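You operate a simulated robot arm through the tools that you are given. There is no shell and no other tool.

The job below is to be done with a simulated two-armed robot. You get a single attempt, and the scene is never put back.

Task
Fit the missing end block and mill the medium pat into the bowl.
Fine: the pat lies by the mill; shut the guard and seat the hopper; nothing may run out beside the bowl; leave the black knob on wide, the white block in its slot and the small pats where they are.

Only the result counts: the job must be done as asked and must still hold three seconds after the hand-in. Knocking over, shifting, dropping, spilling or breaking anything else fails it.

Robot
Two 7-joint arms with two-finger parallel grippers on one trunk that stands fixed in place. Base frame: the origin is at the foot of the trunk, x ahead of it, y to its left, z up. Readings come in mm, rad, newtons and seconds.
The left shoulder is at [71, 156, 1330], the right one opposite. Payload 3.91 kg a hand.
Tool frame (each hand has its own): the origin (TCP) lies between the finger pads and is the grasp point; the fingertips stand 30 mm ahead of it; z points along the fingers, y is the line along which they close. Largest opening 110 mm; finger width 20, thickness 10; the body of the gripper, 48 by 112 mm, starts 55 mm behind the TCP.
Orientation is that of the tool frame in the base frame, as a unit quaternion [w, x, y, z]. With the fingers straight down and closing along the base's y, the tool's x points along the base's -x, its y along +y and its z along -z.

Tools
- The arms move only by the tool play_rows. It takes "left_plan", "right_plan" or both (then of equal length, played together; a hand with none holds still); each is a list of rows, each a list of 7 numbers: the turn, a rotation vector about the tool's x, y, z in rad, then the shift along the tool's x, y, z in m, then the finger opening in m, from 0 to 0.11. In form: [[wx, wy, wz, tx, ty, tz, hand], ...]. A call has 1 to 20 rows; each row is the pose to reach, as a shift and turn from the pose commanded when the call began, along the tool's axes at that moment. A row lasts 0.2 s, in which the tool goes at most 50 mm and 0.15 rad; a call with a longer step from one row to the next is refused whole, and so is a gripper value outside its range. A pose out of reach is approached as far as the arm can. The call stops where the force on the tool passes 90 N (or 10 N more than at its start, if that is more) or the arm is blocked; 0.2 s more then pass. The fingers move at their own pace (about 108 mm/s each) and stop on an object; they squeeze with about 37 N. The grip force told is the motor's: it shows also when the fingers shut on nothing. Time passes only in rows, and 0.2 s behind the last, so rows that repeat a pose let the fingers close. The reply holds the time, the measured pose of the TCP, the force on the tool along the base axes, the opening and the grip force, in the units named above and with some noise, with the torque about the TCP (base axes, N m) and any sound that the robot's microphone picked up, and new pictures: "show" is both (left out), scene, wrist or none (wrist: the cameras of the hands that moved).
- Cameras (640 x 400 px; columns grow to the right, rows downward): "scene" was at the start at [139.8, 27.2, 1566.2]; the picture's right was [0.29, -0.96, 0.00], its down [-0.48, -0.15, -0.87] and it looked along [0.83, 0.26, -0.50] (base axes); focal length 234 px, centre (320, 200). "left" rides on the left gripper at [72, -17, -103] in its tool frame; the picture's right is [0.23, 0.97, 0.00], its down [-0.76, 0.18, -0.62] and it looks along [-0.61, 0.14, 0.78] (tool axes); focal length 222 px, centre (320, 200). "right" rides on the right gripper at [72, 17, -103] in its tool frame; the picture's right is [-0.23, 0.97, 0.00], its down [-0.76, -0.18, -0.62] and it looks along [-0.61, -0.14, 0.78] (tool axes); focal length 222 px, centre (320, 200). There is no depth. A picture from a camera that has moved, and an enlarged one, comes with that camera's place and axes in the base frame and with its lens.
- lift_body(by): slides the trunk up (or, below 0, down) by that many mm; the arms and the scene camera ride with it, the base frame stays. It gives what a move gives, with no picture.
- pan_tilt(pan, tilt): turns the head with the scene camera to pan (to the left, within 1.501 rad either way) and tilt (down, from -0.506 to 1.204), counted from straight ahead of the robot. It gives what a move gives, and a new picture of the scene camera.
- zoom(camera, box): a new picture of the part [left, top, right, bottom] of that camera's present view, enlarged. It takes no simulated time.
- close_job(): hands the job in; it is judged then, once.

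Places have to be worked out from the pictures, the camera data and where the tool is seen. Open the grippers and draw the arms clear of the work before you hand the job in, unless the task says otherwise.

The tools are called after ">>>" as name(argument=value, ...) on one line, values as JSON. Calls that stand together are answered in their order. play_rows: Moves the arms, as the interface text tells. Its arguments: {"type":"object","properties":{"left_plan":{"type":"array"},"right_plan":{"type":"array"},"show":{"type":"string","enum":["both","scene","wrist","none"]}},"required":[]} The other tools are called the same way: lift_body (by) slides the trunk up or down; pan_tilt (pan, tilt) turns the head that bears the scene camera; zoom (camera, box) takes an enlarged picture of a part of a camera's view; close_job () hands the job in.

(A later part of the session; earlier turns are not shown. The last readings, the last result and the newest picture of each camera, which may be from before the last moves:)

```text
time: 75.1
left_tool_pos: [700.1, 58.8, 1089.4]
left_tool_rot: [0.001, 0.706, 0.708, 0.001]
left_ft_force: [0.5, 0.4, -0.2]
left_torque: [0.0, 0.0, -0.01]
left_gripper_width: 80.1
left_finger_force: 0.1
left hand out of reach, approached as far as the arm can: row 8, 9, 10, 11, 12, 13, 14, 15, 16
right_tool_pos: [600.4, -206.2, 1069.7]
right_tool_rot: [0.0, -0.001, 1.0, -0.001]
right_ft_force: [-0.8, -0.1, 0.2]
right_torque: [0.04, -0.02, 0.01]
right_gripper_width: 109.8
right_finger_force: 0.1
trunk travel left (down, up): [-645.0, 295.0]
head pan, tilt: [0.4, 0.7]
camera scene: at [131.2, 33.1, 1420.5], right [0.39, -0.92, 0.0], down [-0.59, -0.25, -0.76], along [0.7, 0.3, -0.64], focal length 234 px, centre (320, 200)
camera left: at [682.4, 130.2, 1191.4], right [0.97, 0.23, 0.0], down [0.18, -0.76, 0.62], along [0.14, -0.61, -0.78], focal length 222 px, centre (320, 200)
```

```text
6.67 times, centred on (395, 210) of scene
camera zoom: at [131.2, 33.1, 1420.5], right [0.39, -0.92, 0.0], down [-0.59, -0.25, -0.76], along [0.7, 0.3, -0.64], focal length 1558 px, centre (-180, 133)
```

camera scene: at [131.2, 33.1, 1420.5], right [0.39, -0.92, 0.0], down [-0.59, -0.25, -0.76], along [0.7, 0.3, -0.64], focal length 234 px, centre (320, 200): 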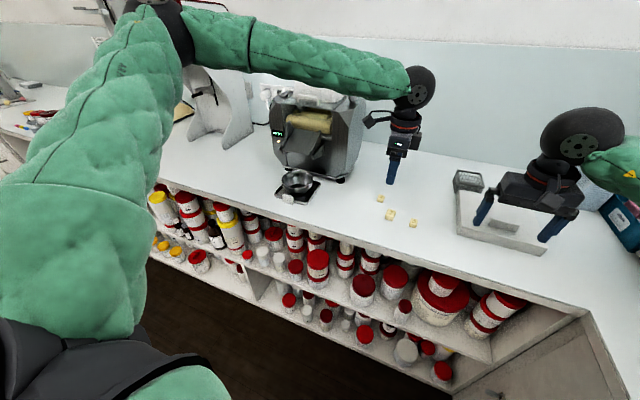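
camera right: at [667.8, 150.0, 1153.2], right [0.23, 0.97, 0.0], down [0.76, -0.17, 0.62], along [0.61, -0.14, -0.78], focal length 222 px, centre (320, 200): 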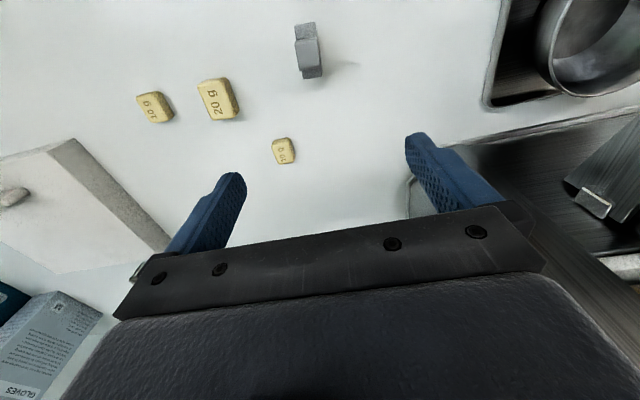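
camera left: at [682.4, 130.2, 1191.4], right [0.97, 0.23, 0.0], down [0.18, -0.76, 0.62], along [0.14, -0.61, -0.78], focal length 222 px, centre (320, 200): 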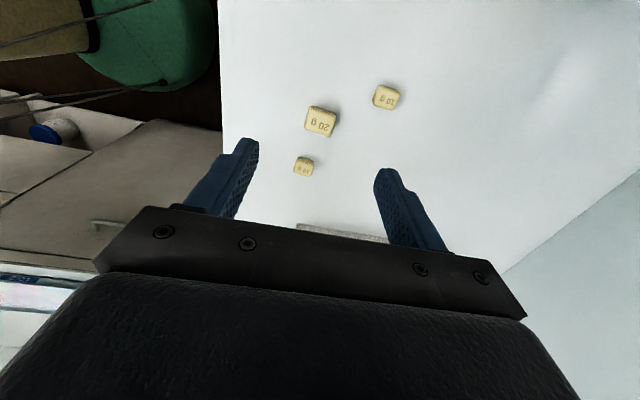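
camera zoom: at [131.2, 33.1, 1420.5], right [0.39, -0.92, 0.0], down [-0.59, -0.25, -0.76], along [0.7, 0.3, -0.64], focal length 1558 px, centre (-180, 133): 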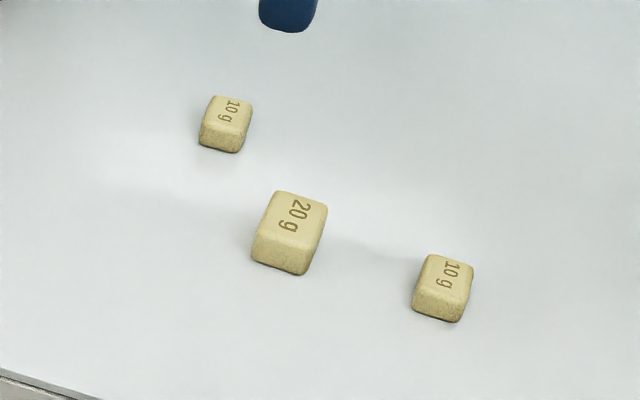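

The pat is 33×26 mm centred at about (704.6, 35.4), but the left arm stops at y≈59 in this yaw. I turn the left hand back to closing along y and see whether it then reaches over the pat.

>>> play_rows(left_plan=[[0, 0, -0.143, 0, 0, 0, 0.08], [0, 0, -0.286, 0, 0, 0, 0.08], [0, 0, -0.429, 0, 0, 0, 0.08], [0, 0, -0.571, 0, 0, 0, 0.08], [0, 0, -0.714, 0, 0, 0, 0.08], [0, 0, -0.857, 0, 0, 0, 0.08], [0, 0, -1.0, 0, 0, 0, 0.07], [0, 0, -1.143, -0.004, 0.001, 0, 0.07], [0, 0, -1.285, -0.01, 0.002, 0, 0.07], [0, 0, -1.428, -0.017, 0.003, 0, 0.07], [0, 0, -1.571, -0.023, 0.004, 0, 0.06]])

>>> zoom(camera="left", box=[240, 40, 400, 190])

```text
time: 77.5
left_tool_pos: [693.8, 55.2, 1093.9]
left_tool_rot: [0.0, -0.002, 1.0, -0.001]
left_ft_force: [0.1, 0.2, -0.3]
left_torque: [-0.02, -0.04, 0.0]
left_gripper_width: 59.9
left_finger_force: 0.0
left hand out of reach, approached as far as the arm can: row 8, 9, 10, 11
right_tool_pos: [601.0, -207.1, 1070.0]
right_tool_rot: [0.0, -0.001, 1.0, -0.001]
right_ft_force: [-0.1, 0.0, 0.8]
right_torque: [0.0, 0.02, -0.06]
right_gripper_width: 109.9
right_finger_force: 0.1
trunk travel left (down, up): [-645.0, 295.0]
head pan, tilt: [0.4, 0.7]
camera scene: at [131.5, 33.1, 1420.5], right [0.39, -0.92, 0.0], down [-0.59, -0.25, -0.76], along [0.7, 0.3, -0.64], focal length 234 px, centre (320, 200)
camera left: at [622.3, 37.1, 1196.8], right [-0.23, 0.97, 0.0], down [0.76, 0.18, 0.62], along [0.61, 0.14, -0.78], focal length 222 px, centre (320, 200)
```

scene: 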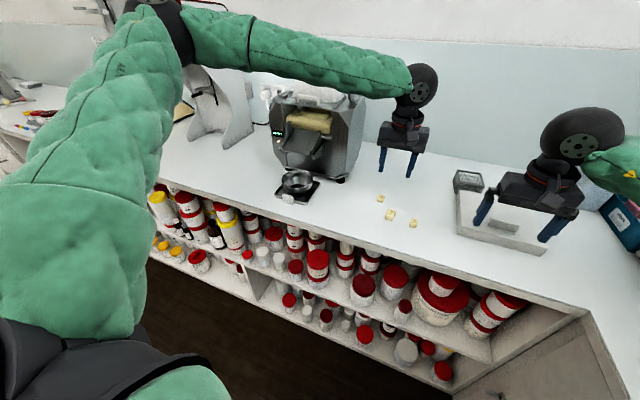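
left: 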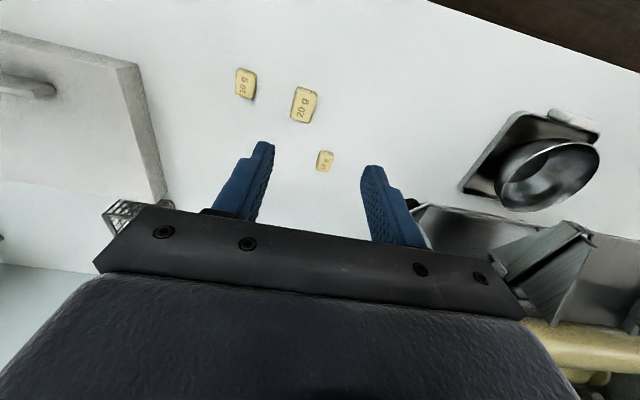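

```text
2.67 times, centred on (320, 115) of left
camera zoom: at [622.3, 37.1, 1196.8], right [-0.23, 0.97, 0.0], down [0.76, 0.18, 0.62], along [0.61, 0.14, -0.78], focal length 592 px, centre (320, 427)
```

zoom: 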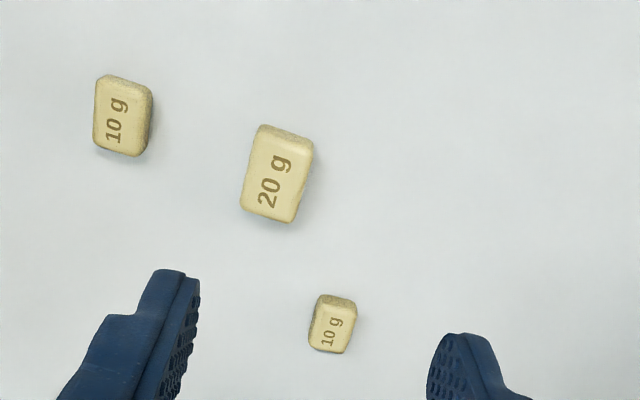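

The left arm's limit is the same in this yaw, so I will use the right hand to set the pat down nearer to the left arm. The left hand retreats to the left while the right moves over the pat.

>>> play_rows(left_plan=[[0, 0, 0, 0.012, 0.035, -0.02, 0.08], [0, 0, 0, 0.024, 0.07, -0.04, 0.08], [0, 0, 0, 0.036, 0.105, -0.06, 0.08], [0, 0, 0, 0.048, 0.14, -0.08, 0.08], [0, 0, 0, 0.06, 0.175, -0.1, 0.08], [0, 0, 0, 0.072, 0.21, -0.106, 0.08], [0, 0, 0, 0.084, 0.245, -0.106, 0.08], [0, 0, 0, 0.094, 0.275, -0.106, 0.08]], right_plan=[[0, 0, 0, -0.005, 0.01, 0, 0.08], [0, 0, 0, -0.018, 0.043, 0, 0.08], [0, 0, 0, -0.032, 0.076, 0, 0.08], [0, 0, 0, -0.046, 0.109, 0, 0.08], [0, 0, 0, -0.06, 0.142, 0, 0.08], [0, 0, 0, -0.075, 0.175, 0, 0.07], [0, 0, 0, -0.09, 0.21, 0, 0.06], [0, 0, 0, -0.1036, 0.242, 0, 0.06]])

>>> zoom(camera="right", box=[240, 40, 400, 190])

```text
time: 79.3
left_tool_pos: [601.0, 332.9, 1199.0]
left_tool_rot: [0.0, 0.0, 1.0, -0.001]
left_ft_force: [-0.5, 1.1, -0.4]
left_torque: [-0.03, 0.02, 0.01]
left_gripper_width: 80.3
left_finger_force: 0.1
right_tool_pos: [704.8, 37.3, 1069.3]
right_tool_rot: [-0.001, -0.001, 1.0, -0.002]
right_ft_force: [-0.6, -0.6, -0.2]
right_torque: [-0.04, 0.02, -0.02]
right_gripper_width: 60.0
right_finger_force: 0.0
trunk travel left (down, up): [-645.0, 295.0]
head pan, tilt: [0.4, 0.7]
camera scene: at [131.2, 35.3, 1420.5], right [0.39, -0.92, 0.0], down [-0.59, -0.25, -0.76], along [0.7, 0.3, -0.64], focal length 234 px, centre (320, 200)
camera right: at [630.8, 54.4, 1173.9], right [0.23, 0.97, 0.0], down [0.76, -0.17, 0.62], along [0.61, -0.14, -0.78], focal length 222 px, centre (320, 200)
camera left: at [527.4, 314.6, 1301.3], right [-0.23, 0.97, 0.0], down [0.76, 0.18, 0.62], along [0.61, 0.14, -0.78], focal length 222 px, centre (320, 200)
```

scene: 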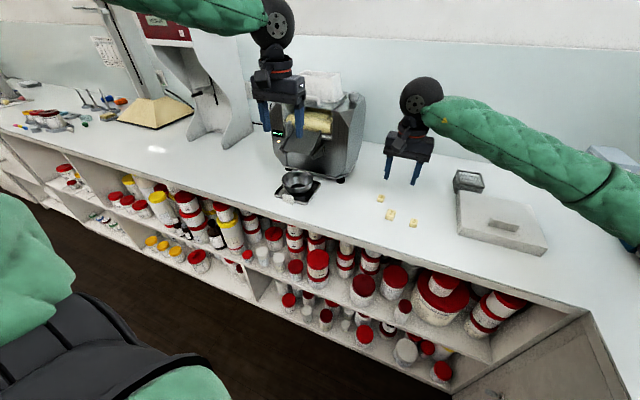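
right: 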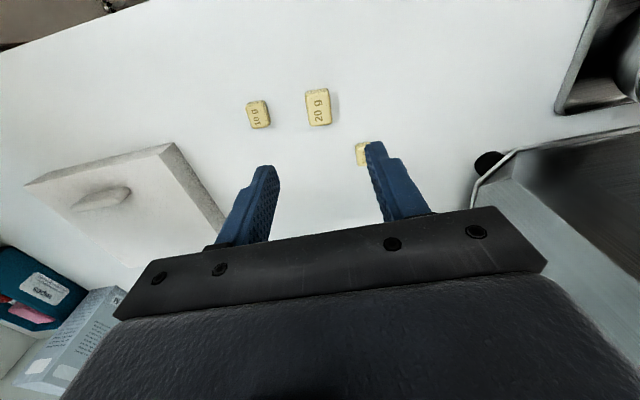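
left: 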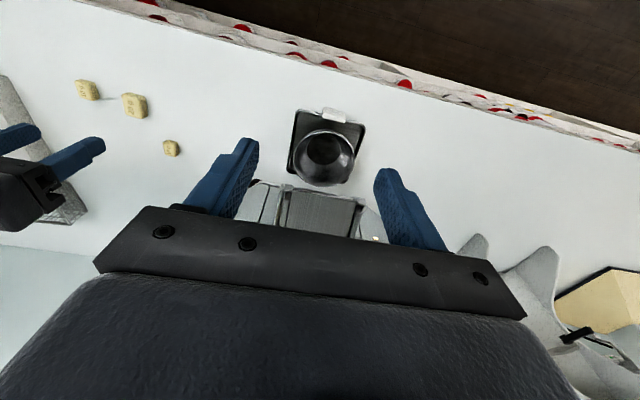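

```text
2.67 times, centred on (320, 115) of right
camera zoom: at [630.8, 54.4, 1173.9], right [0.23, 0.97, 0.0], down [0.76, -0.17, 0.62], along [0.61, -0.14, -0.78], focal length 592 px, centre (320, 427)
```

zoom: 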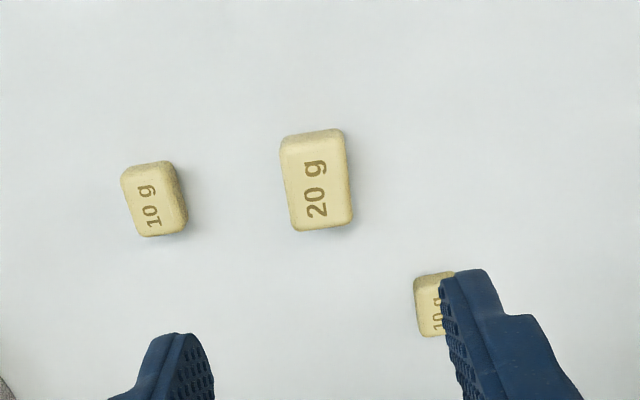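

The pat is centred near (703.4, 36.7), yaw about −4°. I descend with the right hand to about z 938 (tips ≈908) around it.

>>> play_rows(right_plan=[[0, 0, 0.03, 0.001, -0.0005, 0.04, 0.06], [0, 0, 0.06, 0.0015, -0.0005, 0.08, 0.06], [0, 0, 0.06, 0.0015, -0.0005, 0.11, 0.06], [0, 0, 0.06, 0.0015, -0.0005, 0.125, 0.06], [0, 0, 0.06, 0.0015, -0.0005, 0.131, 0.06], [0, 0, 0.06, 0.0015, -0.0005, 0.131, 0.06]], show="wrist")

>>> zoom(camera="right", box=[220, 60, 420, 230])

>>> zoom(camera="scene", box=[360, 180, 430, 240])

```text
time: 80.7
left_tool_pos: [601.1, 330.5, 1199.7]
left_tool_rot: [0.0, -0.002, 1.0, 0.0]
left_ft_force: [-0.3, -0.5, -0.4]
left_torque: [0.02, 0.0, 0.02]
left_gripper_width: 80.1
left_finger_force: 0.1
right_tool_pos: [702.2, 34.6, 937.2]
right_tool_rot: [-0.001, 0.029, 1.0, -0.001]
right_ft_force: [-0.2, 0.4, -1.1]
right_torque: [-0.03, 0.02, 0.01]
right_gripper_width: 59.9
right_finger_force: 0.1
trunk travel left (down, up): [-645.0, 295.0]
head pan, tilt: [0.4, 0.7]
camera right: at [630.3, 55.6, 1042.8], right [0.28, 0.96, 0.0], down [0.75, -0.22, 0.62], along [0.6, -0.18, -0.78], focal length 222 px, centre (320, 200)
```

right: 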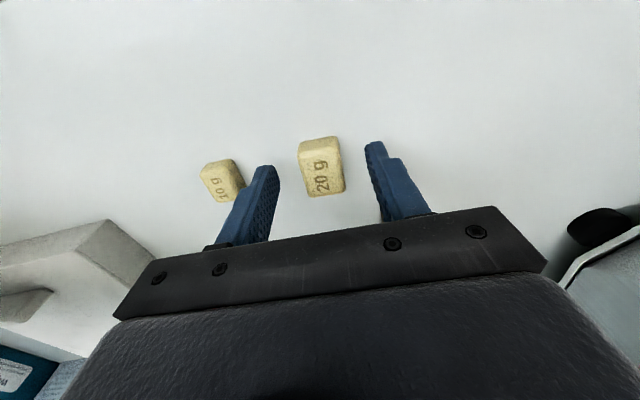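

```text
2.35 times, centred on (320, 145) of right
camera zoom: at [630.3, 55.6, 1042.8], right [0.28, 0.96, 0.0], down [0.75, -0.22, 0.62], along [0.6, -0.18, -0.78], focal length 523 px, centre (320, 329)
```

zoom: 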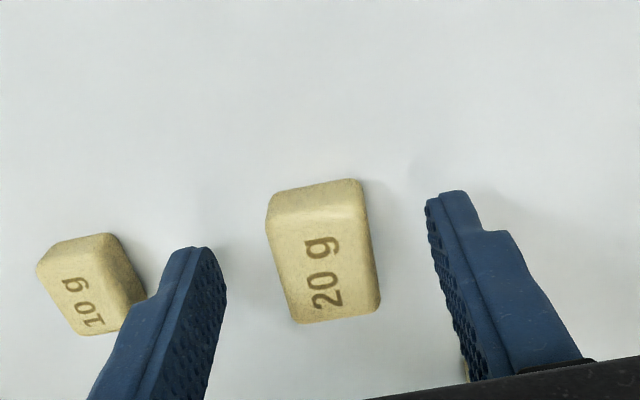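

```text
6.67 times, centred on (395, 210) of scene
camera zoom: at [131.5, 33.5, 1420.5], right [0.39, -0.92, 0.0], down [-0.59, -0.25, -0.76], along [0.7, 0.3, -0.64], focal length 1558 px, centre (-180, 133)
```

zoom: 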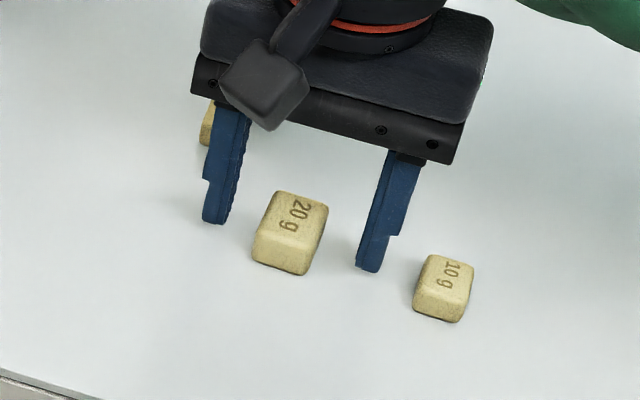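

The pat lies centred between the fingers. I close on it and lift gently.

>>> play_rows(right_plan=[[0, 0, 0, 0, 0, 0, 0.04], [0, 0, 0, 0, 0, 0, 0.02], [0, 0, 0, 0, 0, 0, 0.01], [0, 0, 0, 0, 0, 0, 0.01], [0, 0, 0, 0, 0, -0.02, 0.01], [0, 0, 0, 0, 0, -0.06, 0.01]], show="wrist")

>>> zoom(camera="scene", box=[360, 170, 430, 240])

```text
time: 82.1
left_tool_pos: [600.4, 329.0, 1199.4]
left_tool_rot: [0.002, -0.001, 1.0, 0.0]
left_ft_force: [-0.7, 0.8, -0.2]
left_torque: [0.0, -0.03, 0.01]
left_gripper_width: 80.1
left_finger_force: 0.1
right_tool_pos: [701.9, 34.1, 998.0]
right_tool_rot: [0.001, 0.029, 1.0, -0.001]
right_ft_force: [0.3, 0.2, 0.1]
right_torque: [-0.02, -0.01, -0.02]
right_gripper_width: 25.5
right_finger_force: 37.0
trunk travel left (down, up): [-645.0, 295.0]
head pan, tilt: [0.4, 0.7]
camera right: at [630.2, 56.3, 1103.2], right [0.28, 0.96, 0.0], down [0.75, -0.22, 0.62], along [0.6, -0.18, -0.78], focal length 222 px, centre (320, 200)
```

right: 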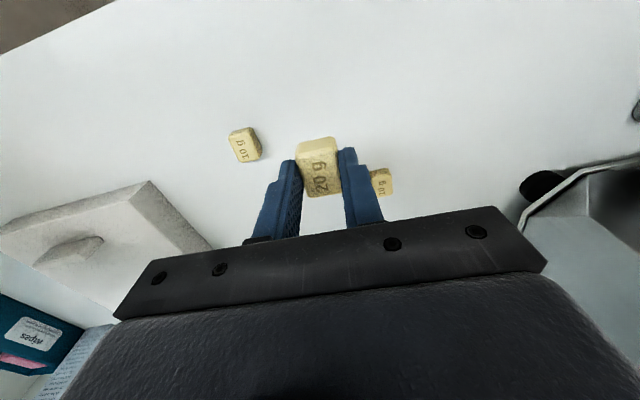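

```text
5.71 times, centred on (395, 205) of scene
camera zoom: at [130.7, 33.8, 1420.5], right [0.39, -0.92, 0.0], down [-0.59, -0.25, -0.76], along [0.7, 0.3, -0.64], focal length 1335 px, centre (-109, 171)
```

zoom: 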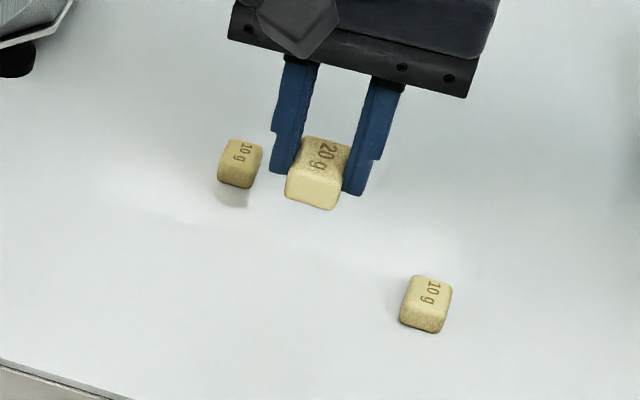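

The pat is held (25.5 mm). I carry it to about (690, 170), set it down there and let go.

>>> play_rows(right_plan=[[0, 0, -0.015, 0.005, 0.034, 0, 0.01], [0, 0, -0.03, 0.01, 0.068, 0, 0.01], [0, 0, -0.045, 0.015, 0.102, 0, 0.01], [0, 0, -0.058, 0.0199, 0.135, 0, 0.01], [0, 0, -0.058, 0.0199, 0.135, 0.02, 0.01], [0, 0, -0.058, 0.0199, 0.135, 0.045, 0.01], [0, 0, -0.058, 0.0199, 0.135, 0.056, 0.01], [0, 0, -0.058, 0.0199, 0.135, 0.0595, 0.01], [0, 0, -0.058, 0.0199, 0.135, 0.0595, 0.01]], show="none")

>>> zoom(camera="scene", box=[330, 160, 410, 230])

```text
time: 84.1
left_tool_pos: [600.4, 330.0, 1200.1]
left_tool_rot: [0.001, -0.001, 1.0, 0.001]
left_ft_force: [0.5, -0.8, -0.4]
left_torque: [-0.04, 0.01, -0.01]
left_gripper_width: 80.0
left_finger_force: 0.1
right_tool_pos: [691.3, 171.5, 938.5]
right_tool_rot: [0.0, 0.0, 1.0, -0.001]
right_ft_force: [0.1, -0.3, -0.1]
right_torque: [-0.03, 0.01, -0.01]
right_gripper_width: 25.2
right_finger_force: 36.6
trunk travel left (down, up): [-645.0, 295.0]
head pan, tilt: [0.4, 0.7]
```

```text
5.71 times, centred on (370, 195) of scene
camera zoom: at [131.5, 33.7, 1420.5], right [0.39, -0.92, 0.0], down [-0.59, -0.25, -0.76], along [0.7, 0.3, -0.64], focal length 1335 px, centre (34, 229)
```

zoom: 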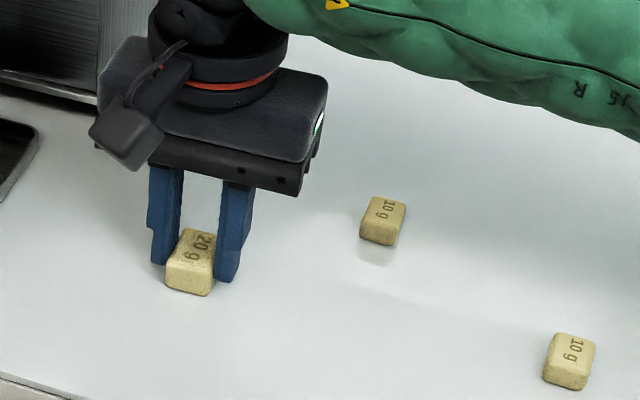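

Pat at table level within about a millimetre. I release it, rise and take the right hand back to the right.

>>> play_rows(right_plan=[[0, 0, 0, 0, 0, 0.001, 0.01], [0, 0, 0, 0, 0, 0.001, 0.04], [0, 0, 0, 0, 0, 0.001, 0.055], [0, 0, 0, 0, 0, -0.03, 0.055], [0, 0, 0, 0, 0, -0.075, 0.055], [0, 0, 0, 0, 0, -0.12, 0.055], [0, 0, 0, 0.01, -0.04, -0.14, 0.055], [0, 0, 0, 0.02, -0.085, -0.14, 0.055], [0, 0, 0, 0.03, -0.13, -0.14, 0.055], [0, 0, 0, 0.04, -0.175, -0.14, 0.055], [0, 0, 0, 0.05, -0.22, -0.14, 0.055], [0, 0, 0, 0.06, -0.265, -0.14, 0.055], [0, 0, 0, 0.07, -0.31, -0.14, 0.055], [0, 0, 0, 0.08, -0.355, -0.14, 0.055], [0, 0, 0, 0.09, -0.39, -0.14, 0.055]], show="scene")

>>> zoom(camera="scene", box=[330, 160, 430, 230])

>>> zoom(camera="left", box=[60, 60, 240, 180])

```text
time: 87.3
left_tool_pos: [599.5, 328.5, 1199.5]
left_tool_rot: [0.0, -0.001, 1.0, 0.001]
left_ft_force: [0.7, 0.1, 0.4]
left_torque: [0.01, 0.01, 0.01]
left_gripper_width: 79.8
left_finger_force: 0.0
right_tool_pos: [599.0, -219.3, 1080.0]
right_tool_rot: [0.001, 0.0, 1.0, -0.001]
right_ft_force: [0.3, -0.5, 0.5]
right_torque: [0.04, -0.05, -0.01]
right_gripper_width: 54.9
right_finger_force: 0.1
trunk travel left (down, up): [-645.0, 295.0]
head pan, tilt: [0.4, 0.7]
camera scene: at [130.6, 32.3, 1420.7], right [0.39, -0.92, 0.0], down [-0.59, -0.25, -0.77], along [0.7, 0.3, -0.64], focal length 234 px, centre (320, 200)
```

scene: 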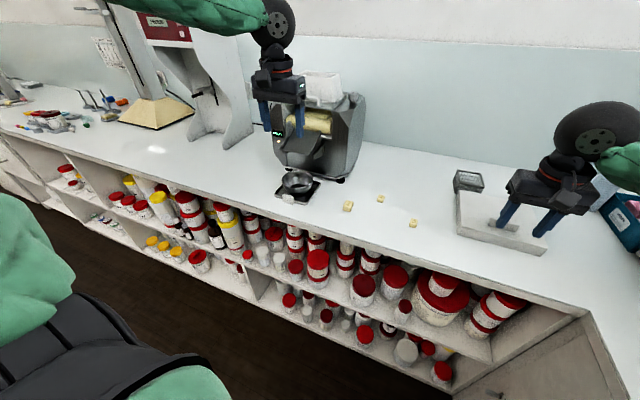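

```text
5.71 times, centred on (380, 195) of scene
camera zoom: at [130.6, 32.3, 1420.7], right [0.39, -0.92, 0.0], down [-0.59, -0.25, -0.77], along [0.7, 0.3, -0.64], focal length 1335 px, centre (-23, 229)
```

zoom: 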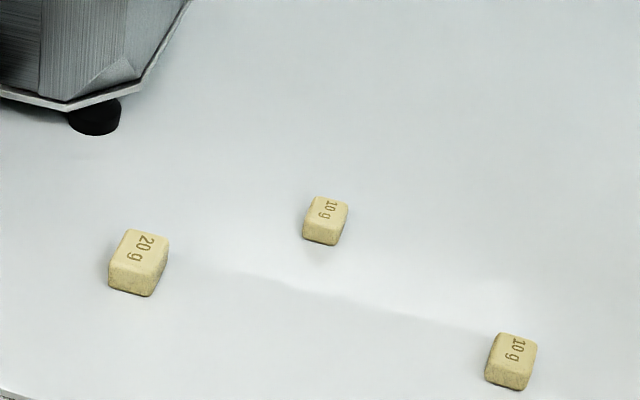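

```text
3.33 times, centred on (150, 120) of left
camera zoom: at [526.8, 311.7, 1302.7], right [-0.23, 0.97, 0.0], down [0.76, 0.18, 0.62], along [0.61, 0.14, -0.78], focal length 740 px, centre (887, 467)
```

zoom: 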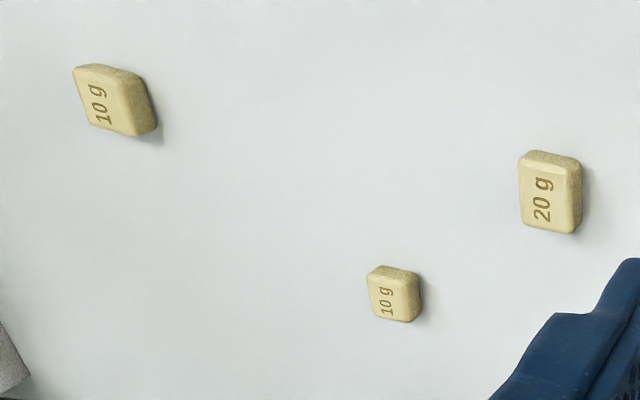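

The pat now sits near (692, 171), small pats untouched. I bring the left hand over it.

>>> play_rows(left_plan=[[0, 0, 0, -0.0154, -0.0262, 0.0, 0.07], [0, 0, 0, -0.0308, -0.0525, 0.02, 0.06], [0, 0, 0, -0.0463, -0.0787, 0.05, 0.06], [0, 0, 0, -0.0617, -0.105, 0.08, 0.06], [0, 0, 0, -0.0771, -0.1312, 0.11, 0.06], [0, 0, 0, -0.0925, -0.1575, 0.14, 0.06], [0, 0, 0, -0.0925, -0.1575, 0.14, 0.06]], show="wrist")

>>> zoom(camera="left", box=[240, 40, 400, 190])

```text
time: 88.9
left_tool_pos: [693.3, 172.1, 1060.9]
left_tool_rot: [0.002, -0.001, 1.0, 0.0]
left_ft_force: [-0.4, -0.2, 0.6]
left_torque: [0.02, -0.03, 0.03]
left_gripper_width: 59.9
left_finger_force: 0.1
right_tool_pos: [599.3, -219.7, 1080.2]
right_tool_rot: [0.001, 0.001, 1.0, 0.0]
right_ft_force: [-0.1, 0.4, -0.5]
right_torque: [0.01, -0.07, -0.01]
right_gripper_width: 55.5
right_finger_force: 0.1
trunk travel left (down, up): [-645.0, 295.0]
head pan, tilt: [0.4, 0.7]
camera left: at [619.6, 154.3, 1163.6], right [-0.23, 0.97, 0.0], down [0.76, 0.18, 0.63], along [0.61, 0.14, -0.78], focal length 222 px, centre (320, 200)
```

left: 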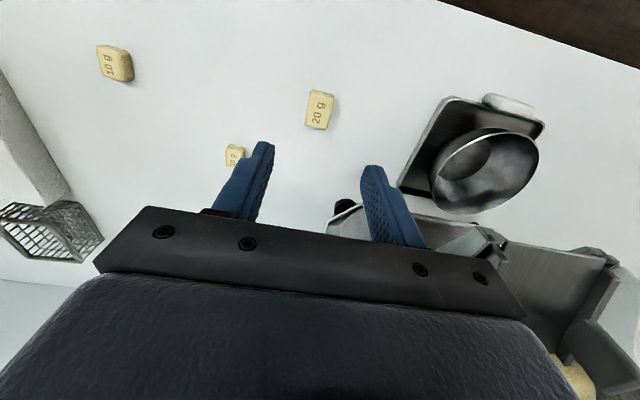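

```text
2.67 times, centred on (320, 115) of left
camera zoom: at [619.6, 154.3, 1163.6], right [-0.23, 0.97, 0.0], down [0.76, 0.18, 0.63], along [0.61, 0.14, -0.78], focal length 592 px, centre (320, 427)
```

zoom: 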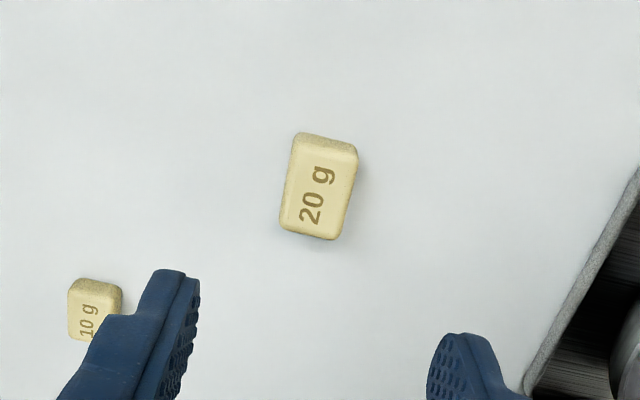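

The pat is right under the hand. I descend to z 938, close and lift.

>>> play_rows(left_plan=[[0, 0, 0, 0, 0, 0.04, 0.06], [0, 0, 0, 0, 0, 0.08, 0.06], [0, 0, 0, 0, 0, 0.11, 0.06], [0, 0, 0, 0, 0, 0.123, 0.06], [0, 0, 0, 0, 0, 0.123, 0.04], [0, 0, 0, 0, 0, 0.123, 0.02], [0, 0, 0, 0, 0, 0.123, 0.01], [0, 0, 0, 0, 0, 0.123, 0.01], [0, 0, 0, 0, 0, 0.1, 0.01], [0, 0, 0, 0, 0, 0.06, 0.01]], show="wrist")

>>> zoom(camera="left", box=[240, 80, 400, 230])

```text
time: 91.1
left_tool_pos: [693.3, 172.9, 1002.2]
left_tool_rot: [0.001, 0.0, 1.0, 0.001]
left_ft_force: [-0.8, -0.5, -0.2]
left_torque: [0.02, 0.01, 0.0]
left_gripper_width: 25.5
left_finger_force: 37.1
right_tool_pos: [600.4, -220.2, 1079.5]
right_tool_rot: [0.0, 0.0, 1.0, -0.001]
right_ft_force: [-0.6, -0.9, -0.7]
right_torque: [0.0, -0.01, 0.0]
right_gripper_width: 54.9
right_finger_force: 0.1
trunk travel left (down, up): [-645.0, 295.0]
head pan, tilt: [0.4, 0.7]
camera left: at [619.9, 154.5, 1104.4], right [-0.23, 0.97, 0.0], down [0.76, 0.18, 0.62], along [0.61, 0.14, -0.78], focal length 222 px, centre (320, 200)
```

left: 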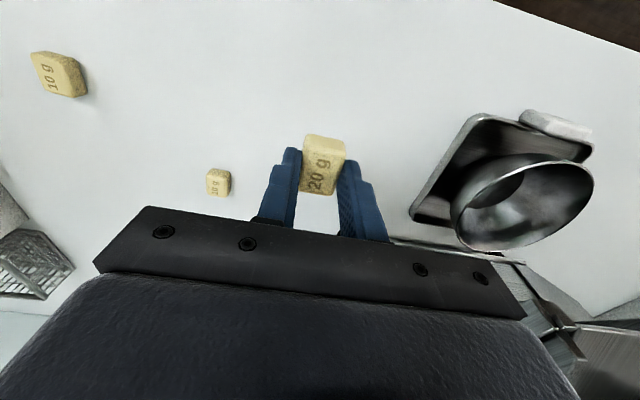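

```text
2.67 times, centred on (320, 155) of left
camera zoom: at [619.9, 154.5, 1104.4], right [-0.23, 0.97, 0.0], down [0.76, 0.18, 0.62], along [0.61, 0.14, -0.78], focal length 592 px, centre (320, 320)
```

zoom: 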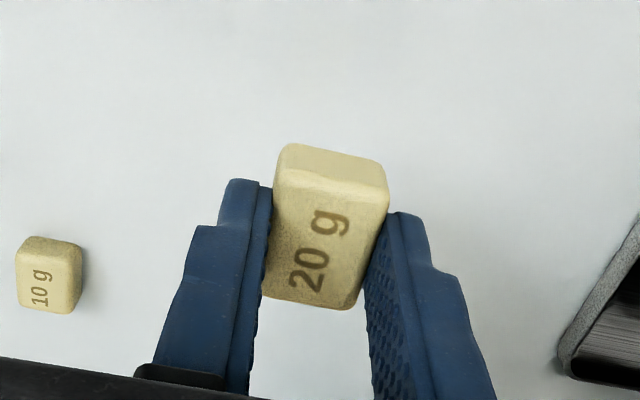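

The pat is held (25.5 mm). I lift to z≈1320 and carry it above the hopper at about (894, 363).

>>> play_rows(left_plan=[[0, 0, 0, 0, 0, -0.045, 0.01], [0, 0, 0, 0, 0, -0.09, 0.01], [0, 0, 0, 0, 0, -0.135, 0.01], [0, 0, 0, 0, 0, -0.18, 0.01], [0, 0, 0, 0, 0, -0.225, 0.01], [0, 0, 0, 0, 0, -0.27, 0.01], [0, 0, 0, 0, 0, -0.318, 0.01], [0, 0, 0, -0.0287, 0.0271, -0.318, 0.01], [0, 0, 0, -0.0574, 0.0543, -0.318, 0.01], [0, 0, 0, -0.0861, 0.0814, -0.318, 0.01], [0, 0, 0, -0.1149, 0.1086, -0.318, 0.01], [0, 0, 0, -0.1436, 0.1357, -0.318, 0.01], [0, 0, 0, -0.1723, 0.1629, -0.318, 0.01], [0, 0, 0, -0.201, 0.19, -0.318, 0.01], [0, 0, 0, -0.201, 0.19, -0.318, 0.01]])

>>> zoom(camera="left", box=[200, 20, 440, 210])

>>> zoom(camera="scene", box=[265, 20, 375, 130])

```text
time: 94.3
left_tool_pos: [892.7, 363.7, 1320.0]
left_tool_rot: [0.001, -0.001, 1.0, 0.001]
left_ft_force: [-0.4, 0.5, 0.0]
left_torque: [0.03, 0.02, 0.0]
left_gripper_width: 25.5
left_finger_force: 36.8
right_tool_pos: [598.8, -219.3, 1080.3]
right_tool_rot: [0.001, 0.0, 1.0, 0.0]
right_ft_force: [0.1, -0.3, 0.4]
right_torque: [0.03, -0.04, 0.03]
right_gripper_width: 54.9
right_finger_force: 0.1
trunk travel left (down, up): [-645.0, 295.0]
head pan, tilt: [0.4, 0.7]
camera scene: at [130.5, 32.6, 1420.7], right [0.39, -0.92, 0.0], down [-0.59, -0.25, -0.77], along [0.7, 0.3, -0.64], focal length 234 px, centre (320, 200)
camera left: at [819.5, 345.6, 1422.0], right [-0.23, 0.97, 0.0], down [0.76, 0.18, 0.62], along [0.61, 0.14, -0.78], focal length 222 px, centre (320, 200)
```

scene: 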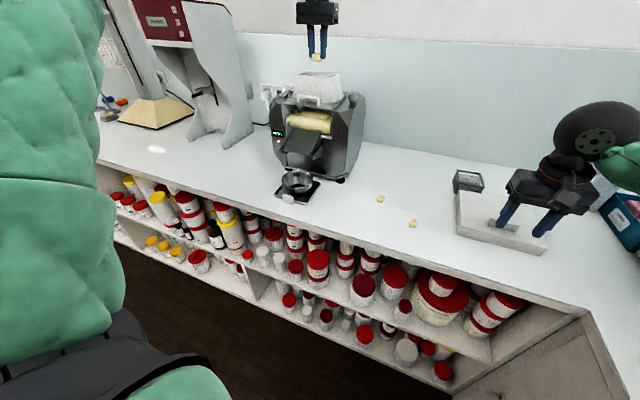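
left: 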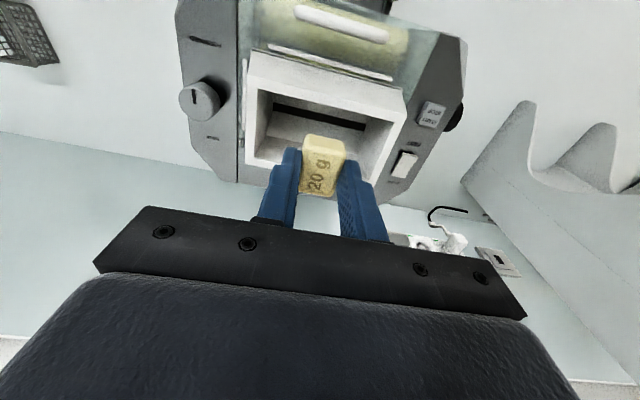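

```text
2.11 times, centred on (320, 115) of left
camera zoom: at [819.5, 345.6, 1422.0], right [-0.23, 0.97, 0.0], down [0.76, 0.18, 0.62], along [0.61, 0.14, -0.78], focal length 468 px, centre (320, 379)
```

zoom: 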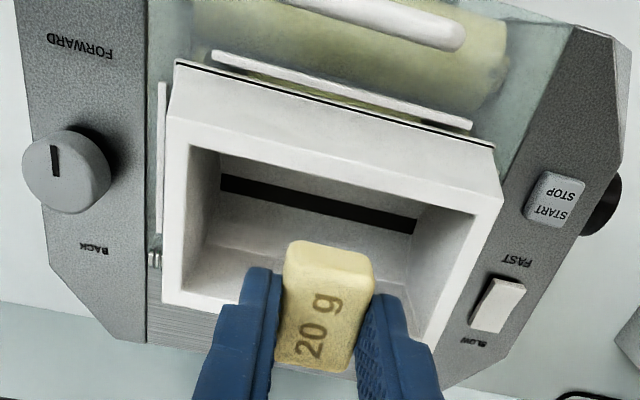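

```text
3.64 times, centred on (320, 75) of scene
camera zoom: at [130.5, 32.6, 1420.7], right [0.39, -0.92, 0.0], down [-0.59, -0.25, -0.77], along [0.7, 0.3, -0.64], focal length 850 px, centre (320, 654)
```

zoom: 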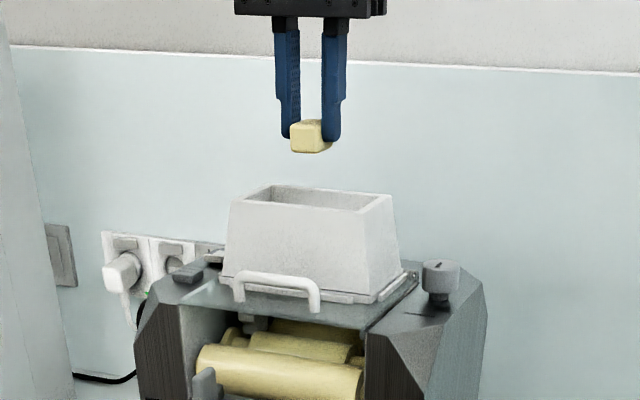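

The hand is centred over the hopper opening. I lower 62 mm so the pat hangs inside the hopper.

>>> play_rows(left_plan=[[0, 0, 0, -0.0005, 0, 0.03, 0.01], [0, 0, 0, -0.0005, 0, 0.05, 0.01], [0, 0, 0, -0.0005, 0, 0.062, 0.01], [0, 0, 0, -0.0005, 0, 0.062, 0.01]], show="wrist")

>>> zoom(camera="left", box=[200, 50, 440, 240])

>>> zoom(camera="scene", box=[265, 40, 375, 150])

```text
time: 95.3
left_tool_pos: [894.0, 362.6, 1256.4]
left_tool_rot: [0.0, -0.001, 1.0, 0.0]
left_ft_force: [0.5, 0.2, 0.1]
left_torque: [0.02, -0.01, 0.02]
left_gripper_width: 25.7
left_finger_force: 36.7
right_tool_pos: [599.8, -220.3, 1079.5]
right_tool_rot: [0.001, 0.0, 1.0, -0.001]
right_ft_force: [-0.7, 0.5, -0.8]
right_torque: [0.02, 0.01, 0.02]
right_gripper_width: 54.8
right_finger_force: 0.0
trunk travel left (down, up): [-645.0, 295.0]
head pan, tilt: [0.4, 0.7]
camera left: at [821.4, 345.7, 1359.1], right [-0.23, 0.97, 0.0], down [0.76, 0.18, 0.62], along [0.61, 0.14, -0.78], focal length 222 px, centre (320, 200)
```

left: 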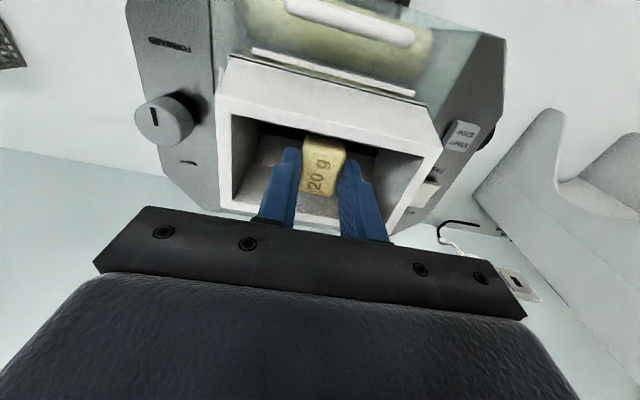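

```text
2.11 times, centred on (320, 145) of left
camera zoom: at [821.4, 345.7, 1359.1], right [-0.23, 0.97, 0.0], down [0.76, 0.18, 0.62], along [0.61, 0.14, -0.78], focal length 468 px, centre (320, 316)
```

zoom: 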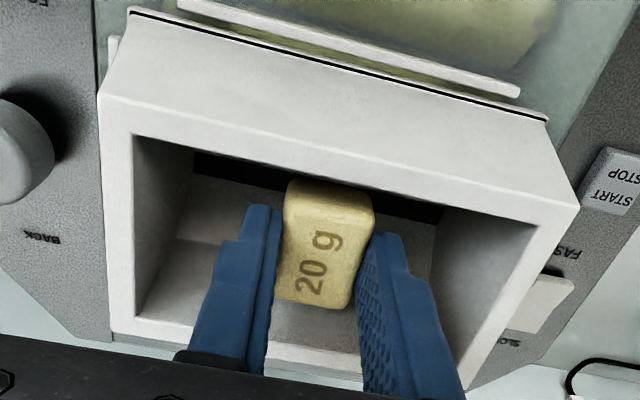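

```text
3.64 times, centred on (320, 95) of scene
camera zoom: at [131.4, 33.1, 1420.5], right [0.39, -0.92, 0.0], down [-0.59, -0.25, -0.76], along [0.7, 0.3, -0.64], focal length 850 px, centre (320, 582)
```

zoom: 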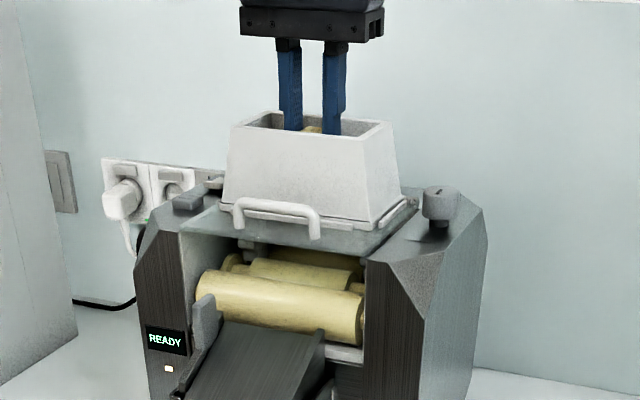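

The pat is well inside the hopper without contact. I lower 8 mm more, release with a small opening and rise.

>>> play_rows(left_plan=[[0, 0, 0, 0, 0, 0.004, 0.01], [0, 0, 0, 0, 0, 0.008, 0.01], [0, 0, 0, 0, 0, 0.008, 0.03], [0, 0, 0, 0, 0, 0.008, 0.045], [0, 0, 0, 0, 0, 0.008, 0.045], [0, 0, 0, 0, 0, -0.02, 0.045], [0, 0, 0, 0, 0, -0.06, 0.045], [0, 0, 0, 0, 0, -0.1, 0.045]], show="wrist")

>>> zoom(camera="left", box=[200, 0, 440, 190])

>>> zoom(camera="scene", box=[265, 60, 375, 160])

```text
time: 97.1
left_tool_pos: [893.6, 363.1, 1356.8]
left_tool_rot: [0.001, -0.001, 1.0, -0.001]
left_ft_force: [0.9, 0.0, 0.1]
left_torque: [0.0, 0.01, -0.03]
left_gripper_width: 45.1
left_finger_force: 0.1
right_tool_pos: [600.4, -220.6, 1080.1]
right_tool_rot: [0.0, -0.001, 1.0, -0.001]
right_ft_force: [0.5, -0.6, 0.0]
right_torque: [-0.02, 0.02, 0.02]
right_gripper_width: 55.0
right_finger_force: 0.1
trunk travel left (down, up): [-645.0, 295.0]
head pan, tilt: [0.4, 0.7]
camera left: at [821.1, 345.1, 1459.4], right [-0.23, 0.97, 0.0], down [0.76, 0.18, 0.62], along [0.61, 0.14, -0.78], focal length 222 px, centre (320, 200)
```

left: 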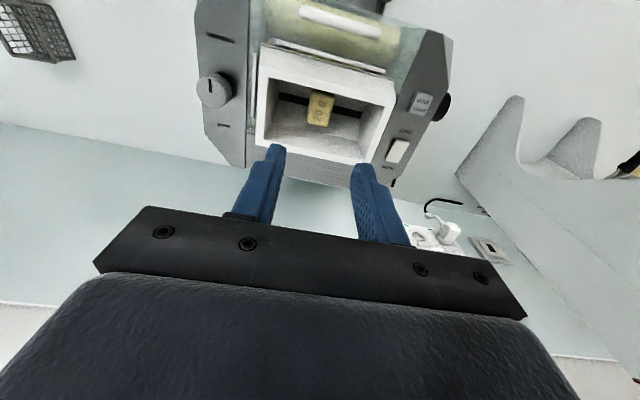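

```text
2.11 times, centred on (320, 95) of left
camera zoom: at [821.1, 345.1, 1459.4], right [-0.23, 0.97, 0.0], down [0.76, 0.18, 0.62], along [0.61, 0.14, -0.78], focal length 468 px, centre (320, 421)
```

zoom: 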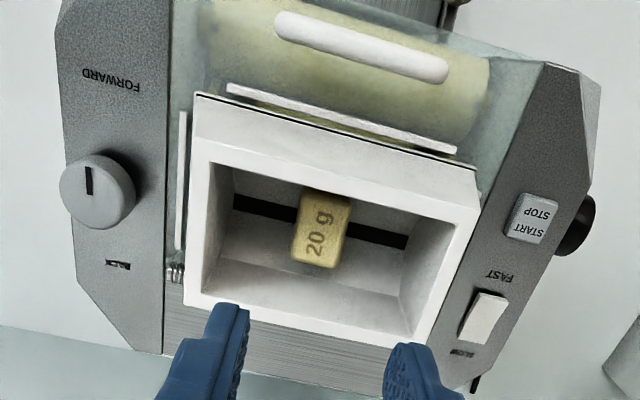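

```text
4.00 times, centred on (320, 110) of scene
camera zoom: at [131.2, 33.0, 1420.5], right [0.39, -0.92, 0.0], down [-0.59, -0.25, -0.76], along [0.7, 0.3, -0.64], focal length 935 px, centre (320, 560)
```

zoom: 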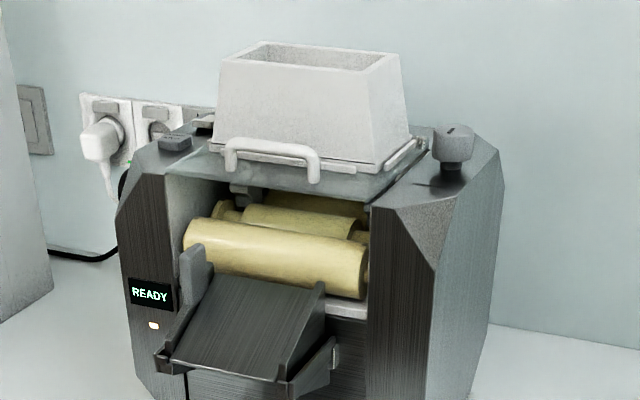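

The pat lies in the hopper across the slot, display READY, knob on FORWARD. I zoom on the rocker, the START button and the bowl under the chute before starting.

>>> zoom(camera="left", box=[375, 80, 455, 180])

>>> zoom(camera="scene", box=[290, 85, 325, 110])

>>> zoom(camera="scene", box=[270, 130, 340, 210])

```text
4.00 times, centred on (415, 130) of left
camera zoom: at [821.1, 345.1, 1459.4], right [-0.23, 0.97, 0.0], down [0.76, 0.18, 0.62], along [0.61, 0.14, -0.78], focal length 888 px, centre (-60, 480)
```

zoom: 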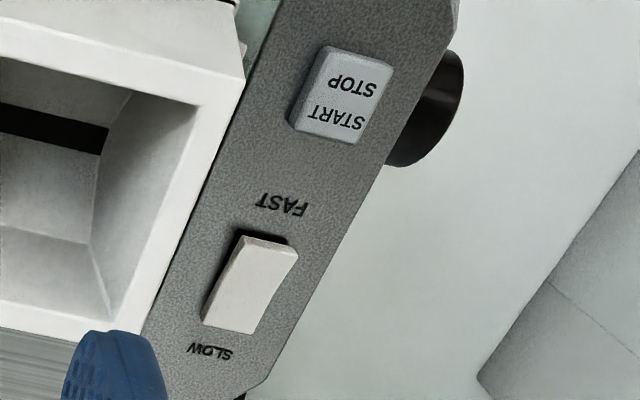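

```text
16.00 times, centred on (308, 98) of scene
camera zoom: at [131.2, 33.0, 1420.5], right [0.39, -0.92, 0.0], down [-0.59, -0.25, -0.76], along [0.7, 0.3, -0.64], focal length 3738 px, centre (520, 1840)
```

zoom: 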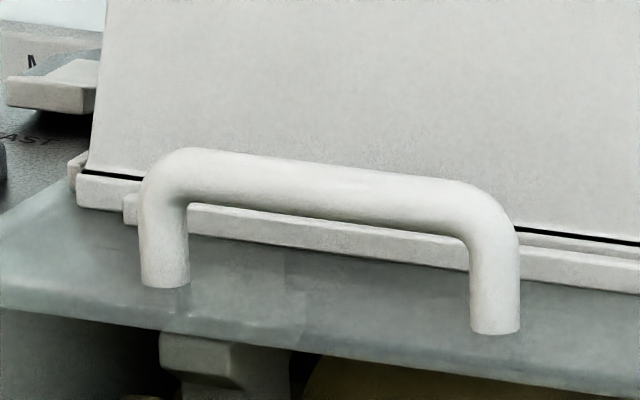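

```text
5.00 times, centred on (305, 170) of scene
camera zoom: at [131.2, 33.0, 1420.5], right [0.39, -0.92, 0.0], down [-0.59, -0.25, -0.76], along [0.7, 0.3, -0.64], focal length 1168 px, centre (395, 350)
```

zoom: 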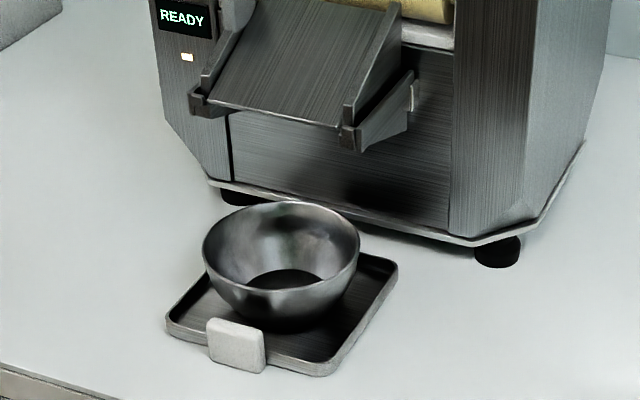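

The rocker is on SLOW (its FAST end stands up), the bowl is centred under the chute lip, all as wanted. The START/STOP button is at about (869, 481, 1178); I bring the closed left fingers above it.

>>> play_rows(left_plan=[[0, 0, 0, 0.006, 0.04, 0.0, 0.02], [0, 0, 0, 0.012, 0.08, 0.02, 0.0], [0, 0, 0, 0.0246, 0.118, 0.05, 0.0], [0, 0, 0, 0.0246, 0.118, 0.09, 0.0], [0, 0, 0, 0.0246, 0.118, 0.1, 0.0]])

>>> zoom(camera="left", box=[220, 40, 420, 210])

>>> zoom(camera="scene", box=[260, 60, 340, 130])

```text
time: 98.3
left_tool_pos: [868.1, 481.4, 1256.3]
left_tool_rot: [0.001, -0.001, 1.0, 0.0]
left_ft_force: [-0.6, -0.4, -0.5]
left_torque: [-0.01, 0.02, 0.05]
left_gripper_width: 0.0
left_finger_force: 37.1
right_tool_pos: [600.7, -219.2, 1079.0]
right_tool_rot: [0.0, -0.001, 1.0, 0.0]
right_ft_force: [0.2, -0.2, 0.4]
right_torque: [-0.05, 0.01, -0.02]
right_gripper_width: 55.2
right_finger_force: 0.1
trunk travel left (down, up): [-645.0, 295.0]
head pan, tilt: [0.4, 0.7]
camera scene: at [131.3, 33.3, 1420.5], right [0.39, -0.92, 0.0], down [-0.59, -0.25, -0.76], along [0.7, 0.3, -0.64], focal length 234 px, centre (320, 200)
camera left: at [796.8, 463.3, 1359.2], right [-0.23, 0.97, 0.0], down [0.76, 0.18, 0.62], along [0.61, 0.14, -0.78], focal length 222 px, centre (320, 200)
```

scene: 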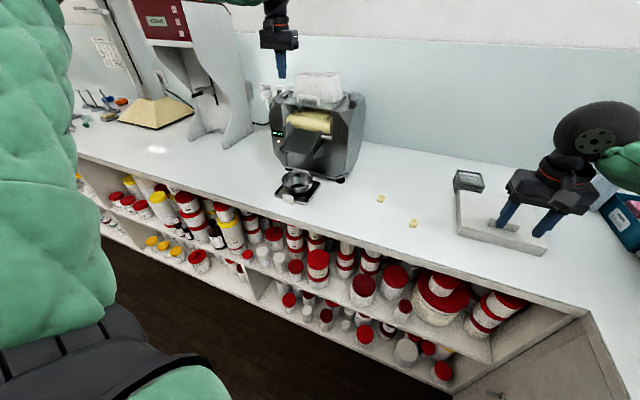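
left: 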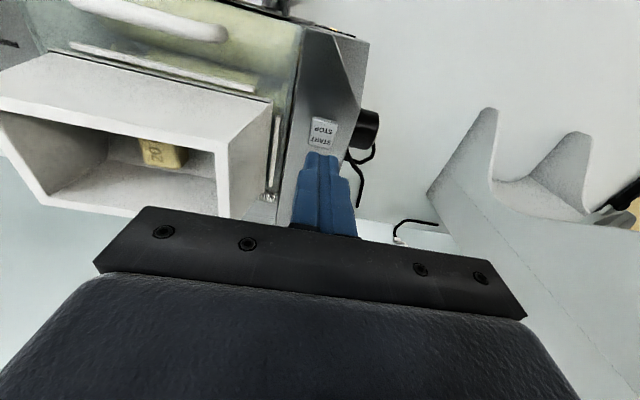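

```text
2.35 times, centred on (320, 125) of left
camera zoom: at [796.8, 463.3, 1359.2], right [-0.23, 0.97, 0.0], down [0.76, 0.18, 0.62], along [0.61, 0.14, -0.78], focal length 523 px, centre (320, 376)
```

zoom: 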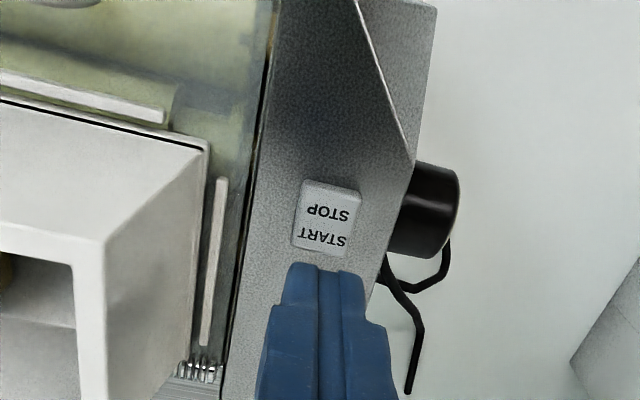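

```text
5.71 times, centred on (300, 95) of scene
camera zoom: at [131.3, 33.3, 1420.5], right [0.39, -0.92, 0.0], down [-0.59, -0.25, -0.76], along [0.7, 0.3, -0.64], focal length 1335 px, centre (434, 800)
```

zoom: 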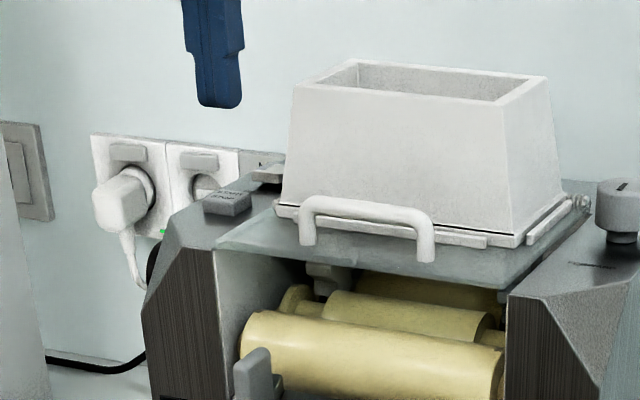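

The fingertip is directly above the button. I press it once by coming down about 51 mm and rising again.

>>> play_rows(left_plan=[[0, 0, 0, 0, 0.001, 0.03, 0.0], [0, 0, 0, 0, 0.001, 0.043, 0.0], [0, 0, 0, 0, 0.001, 0.048, 0.0], [0, 0, 0, 0, 0.001, 0.051, 0.0]], show="none")

>>> zoom(camera="scene", box=[260, 80, 340, 150])

```text
time: 99.3
left_tool_pos: [869.8, 482.6, 1205.6]
left_tool_rot: [0.001, -0.001, 1.0, 0.0]
left_ft_force: [0.6, -1.0, 2.1]
left_torque: [0.0, -0.02, -0.01]
left_gripper_width: 0.0
left_finger_force: 36.7
right_tool_pos: [601.4, -220.0, 1080.1]
right_tool_rot: [-0.001, 0.001, 1.0, -0.001]
right_ft_force: [0.3, -0.5, -0.1]
right_torque: [0.0, 0.0, 0.01]
right_gripper_width: 54.8
right_finger_force: 0.1
trunk travel left (down, up): [-645.0, 295.0]
head pan, tilt: [0.4, 0.7]
heard: click
```

```text
5.71 times, centred on (300, 115) of scene
camera zoom: at [131.4, 33.2, 1420.6], right [0.39, -0.92, 0.0], down [-0.59, -0.25, -0.76], along [0.7, 0.3, -0.64], focal length 1335 px, centre (434, 686)
```

zoom: 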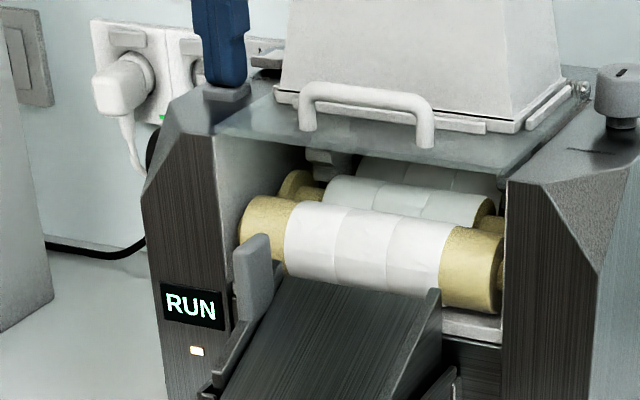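

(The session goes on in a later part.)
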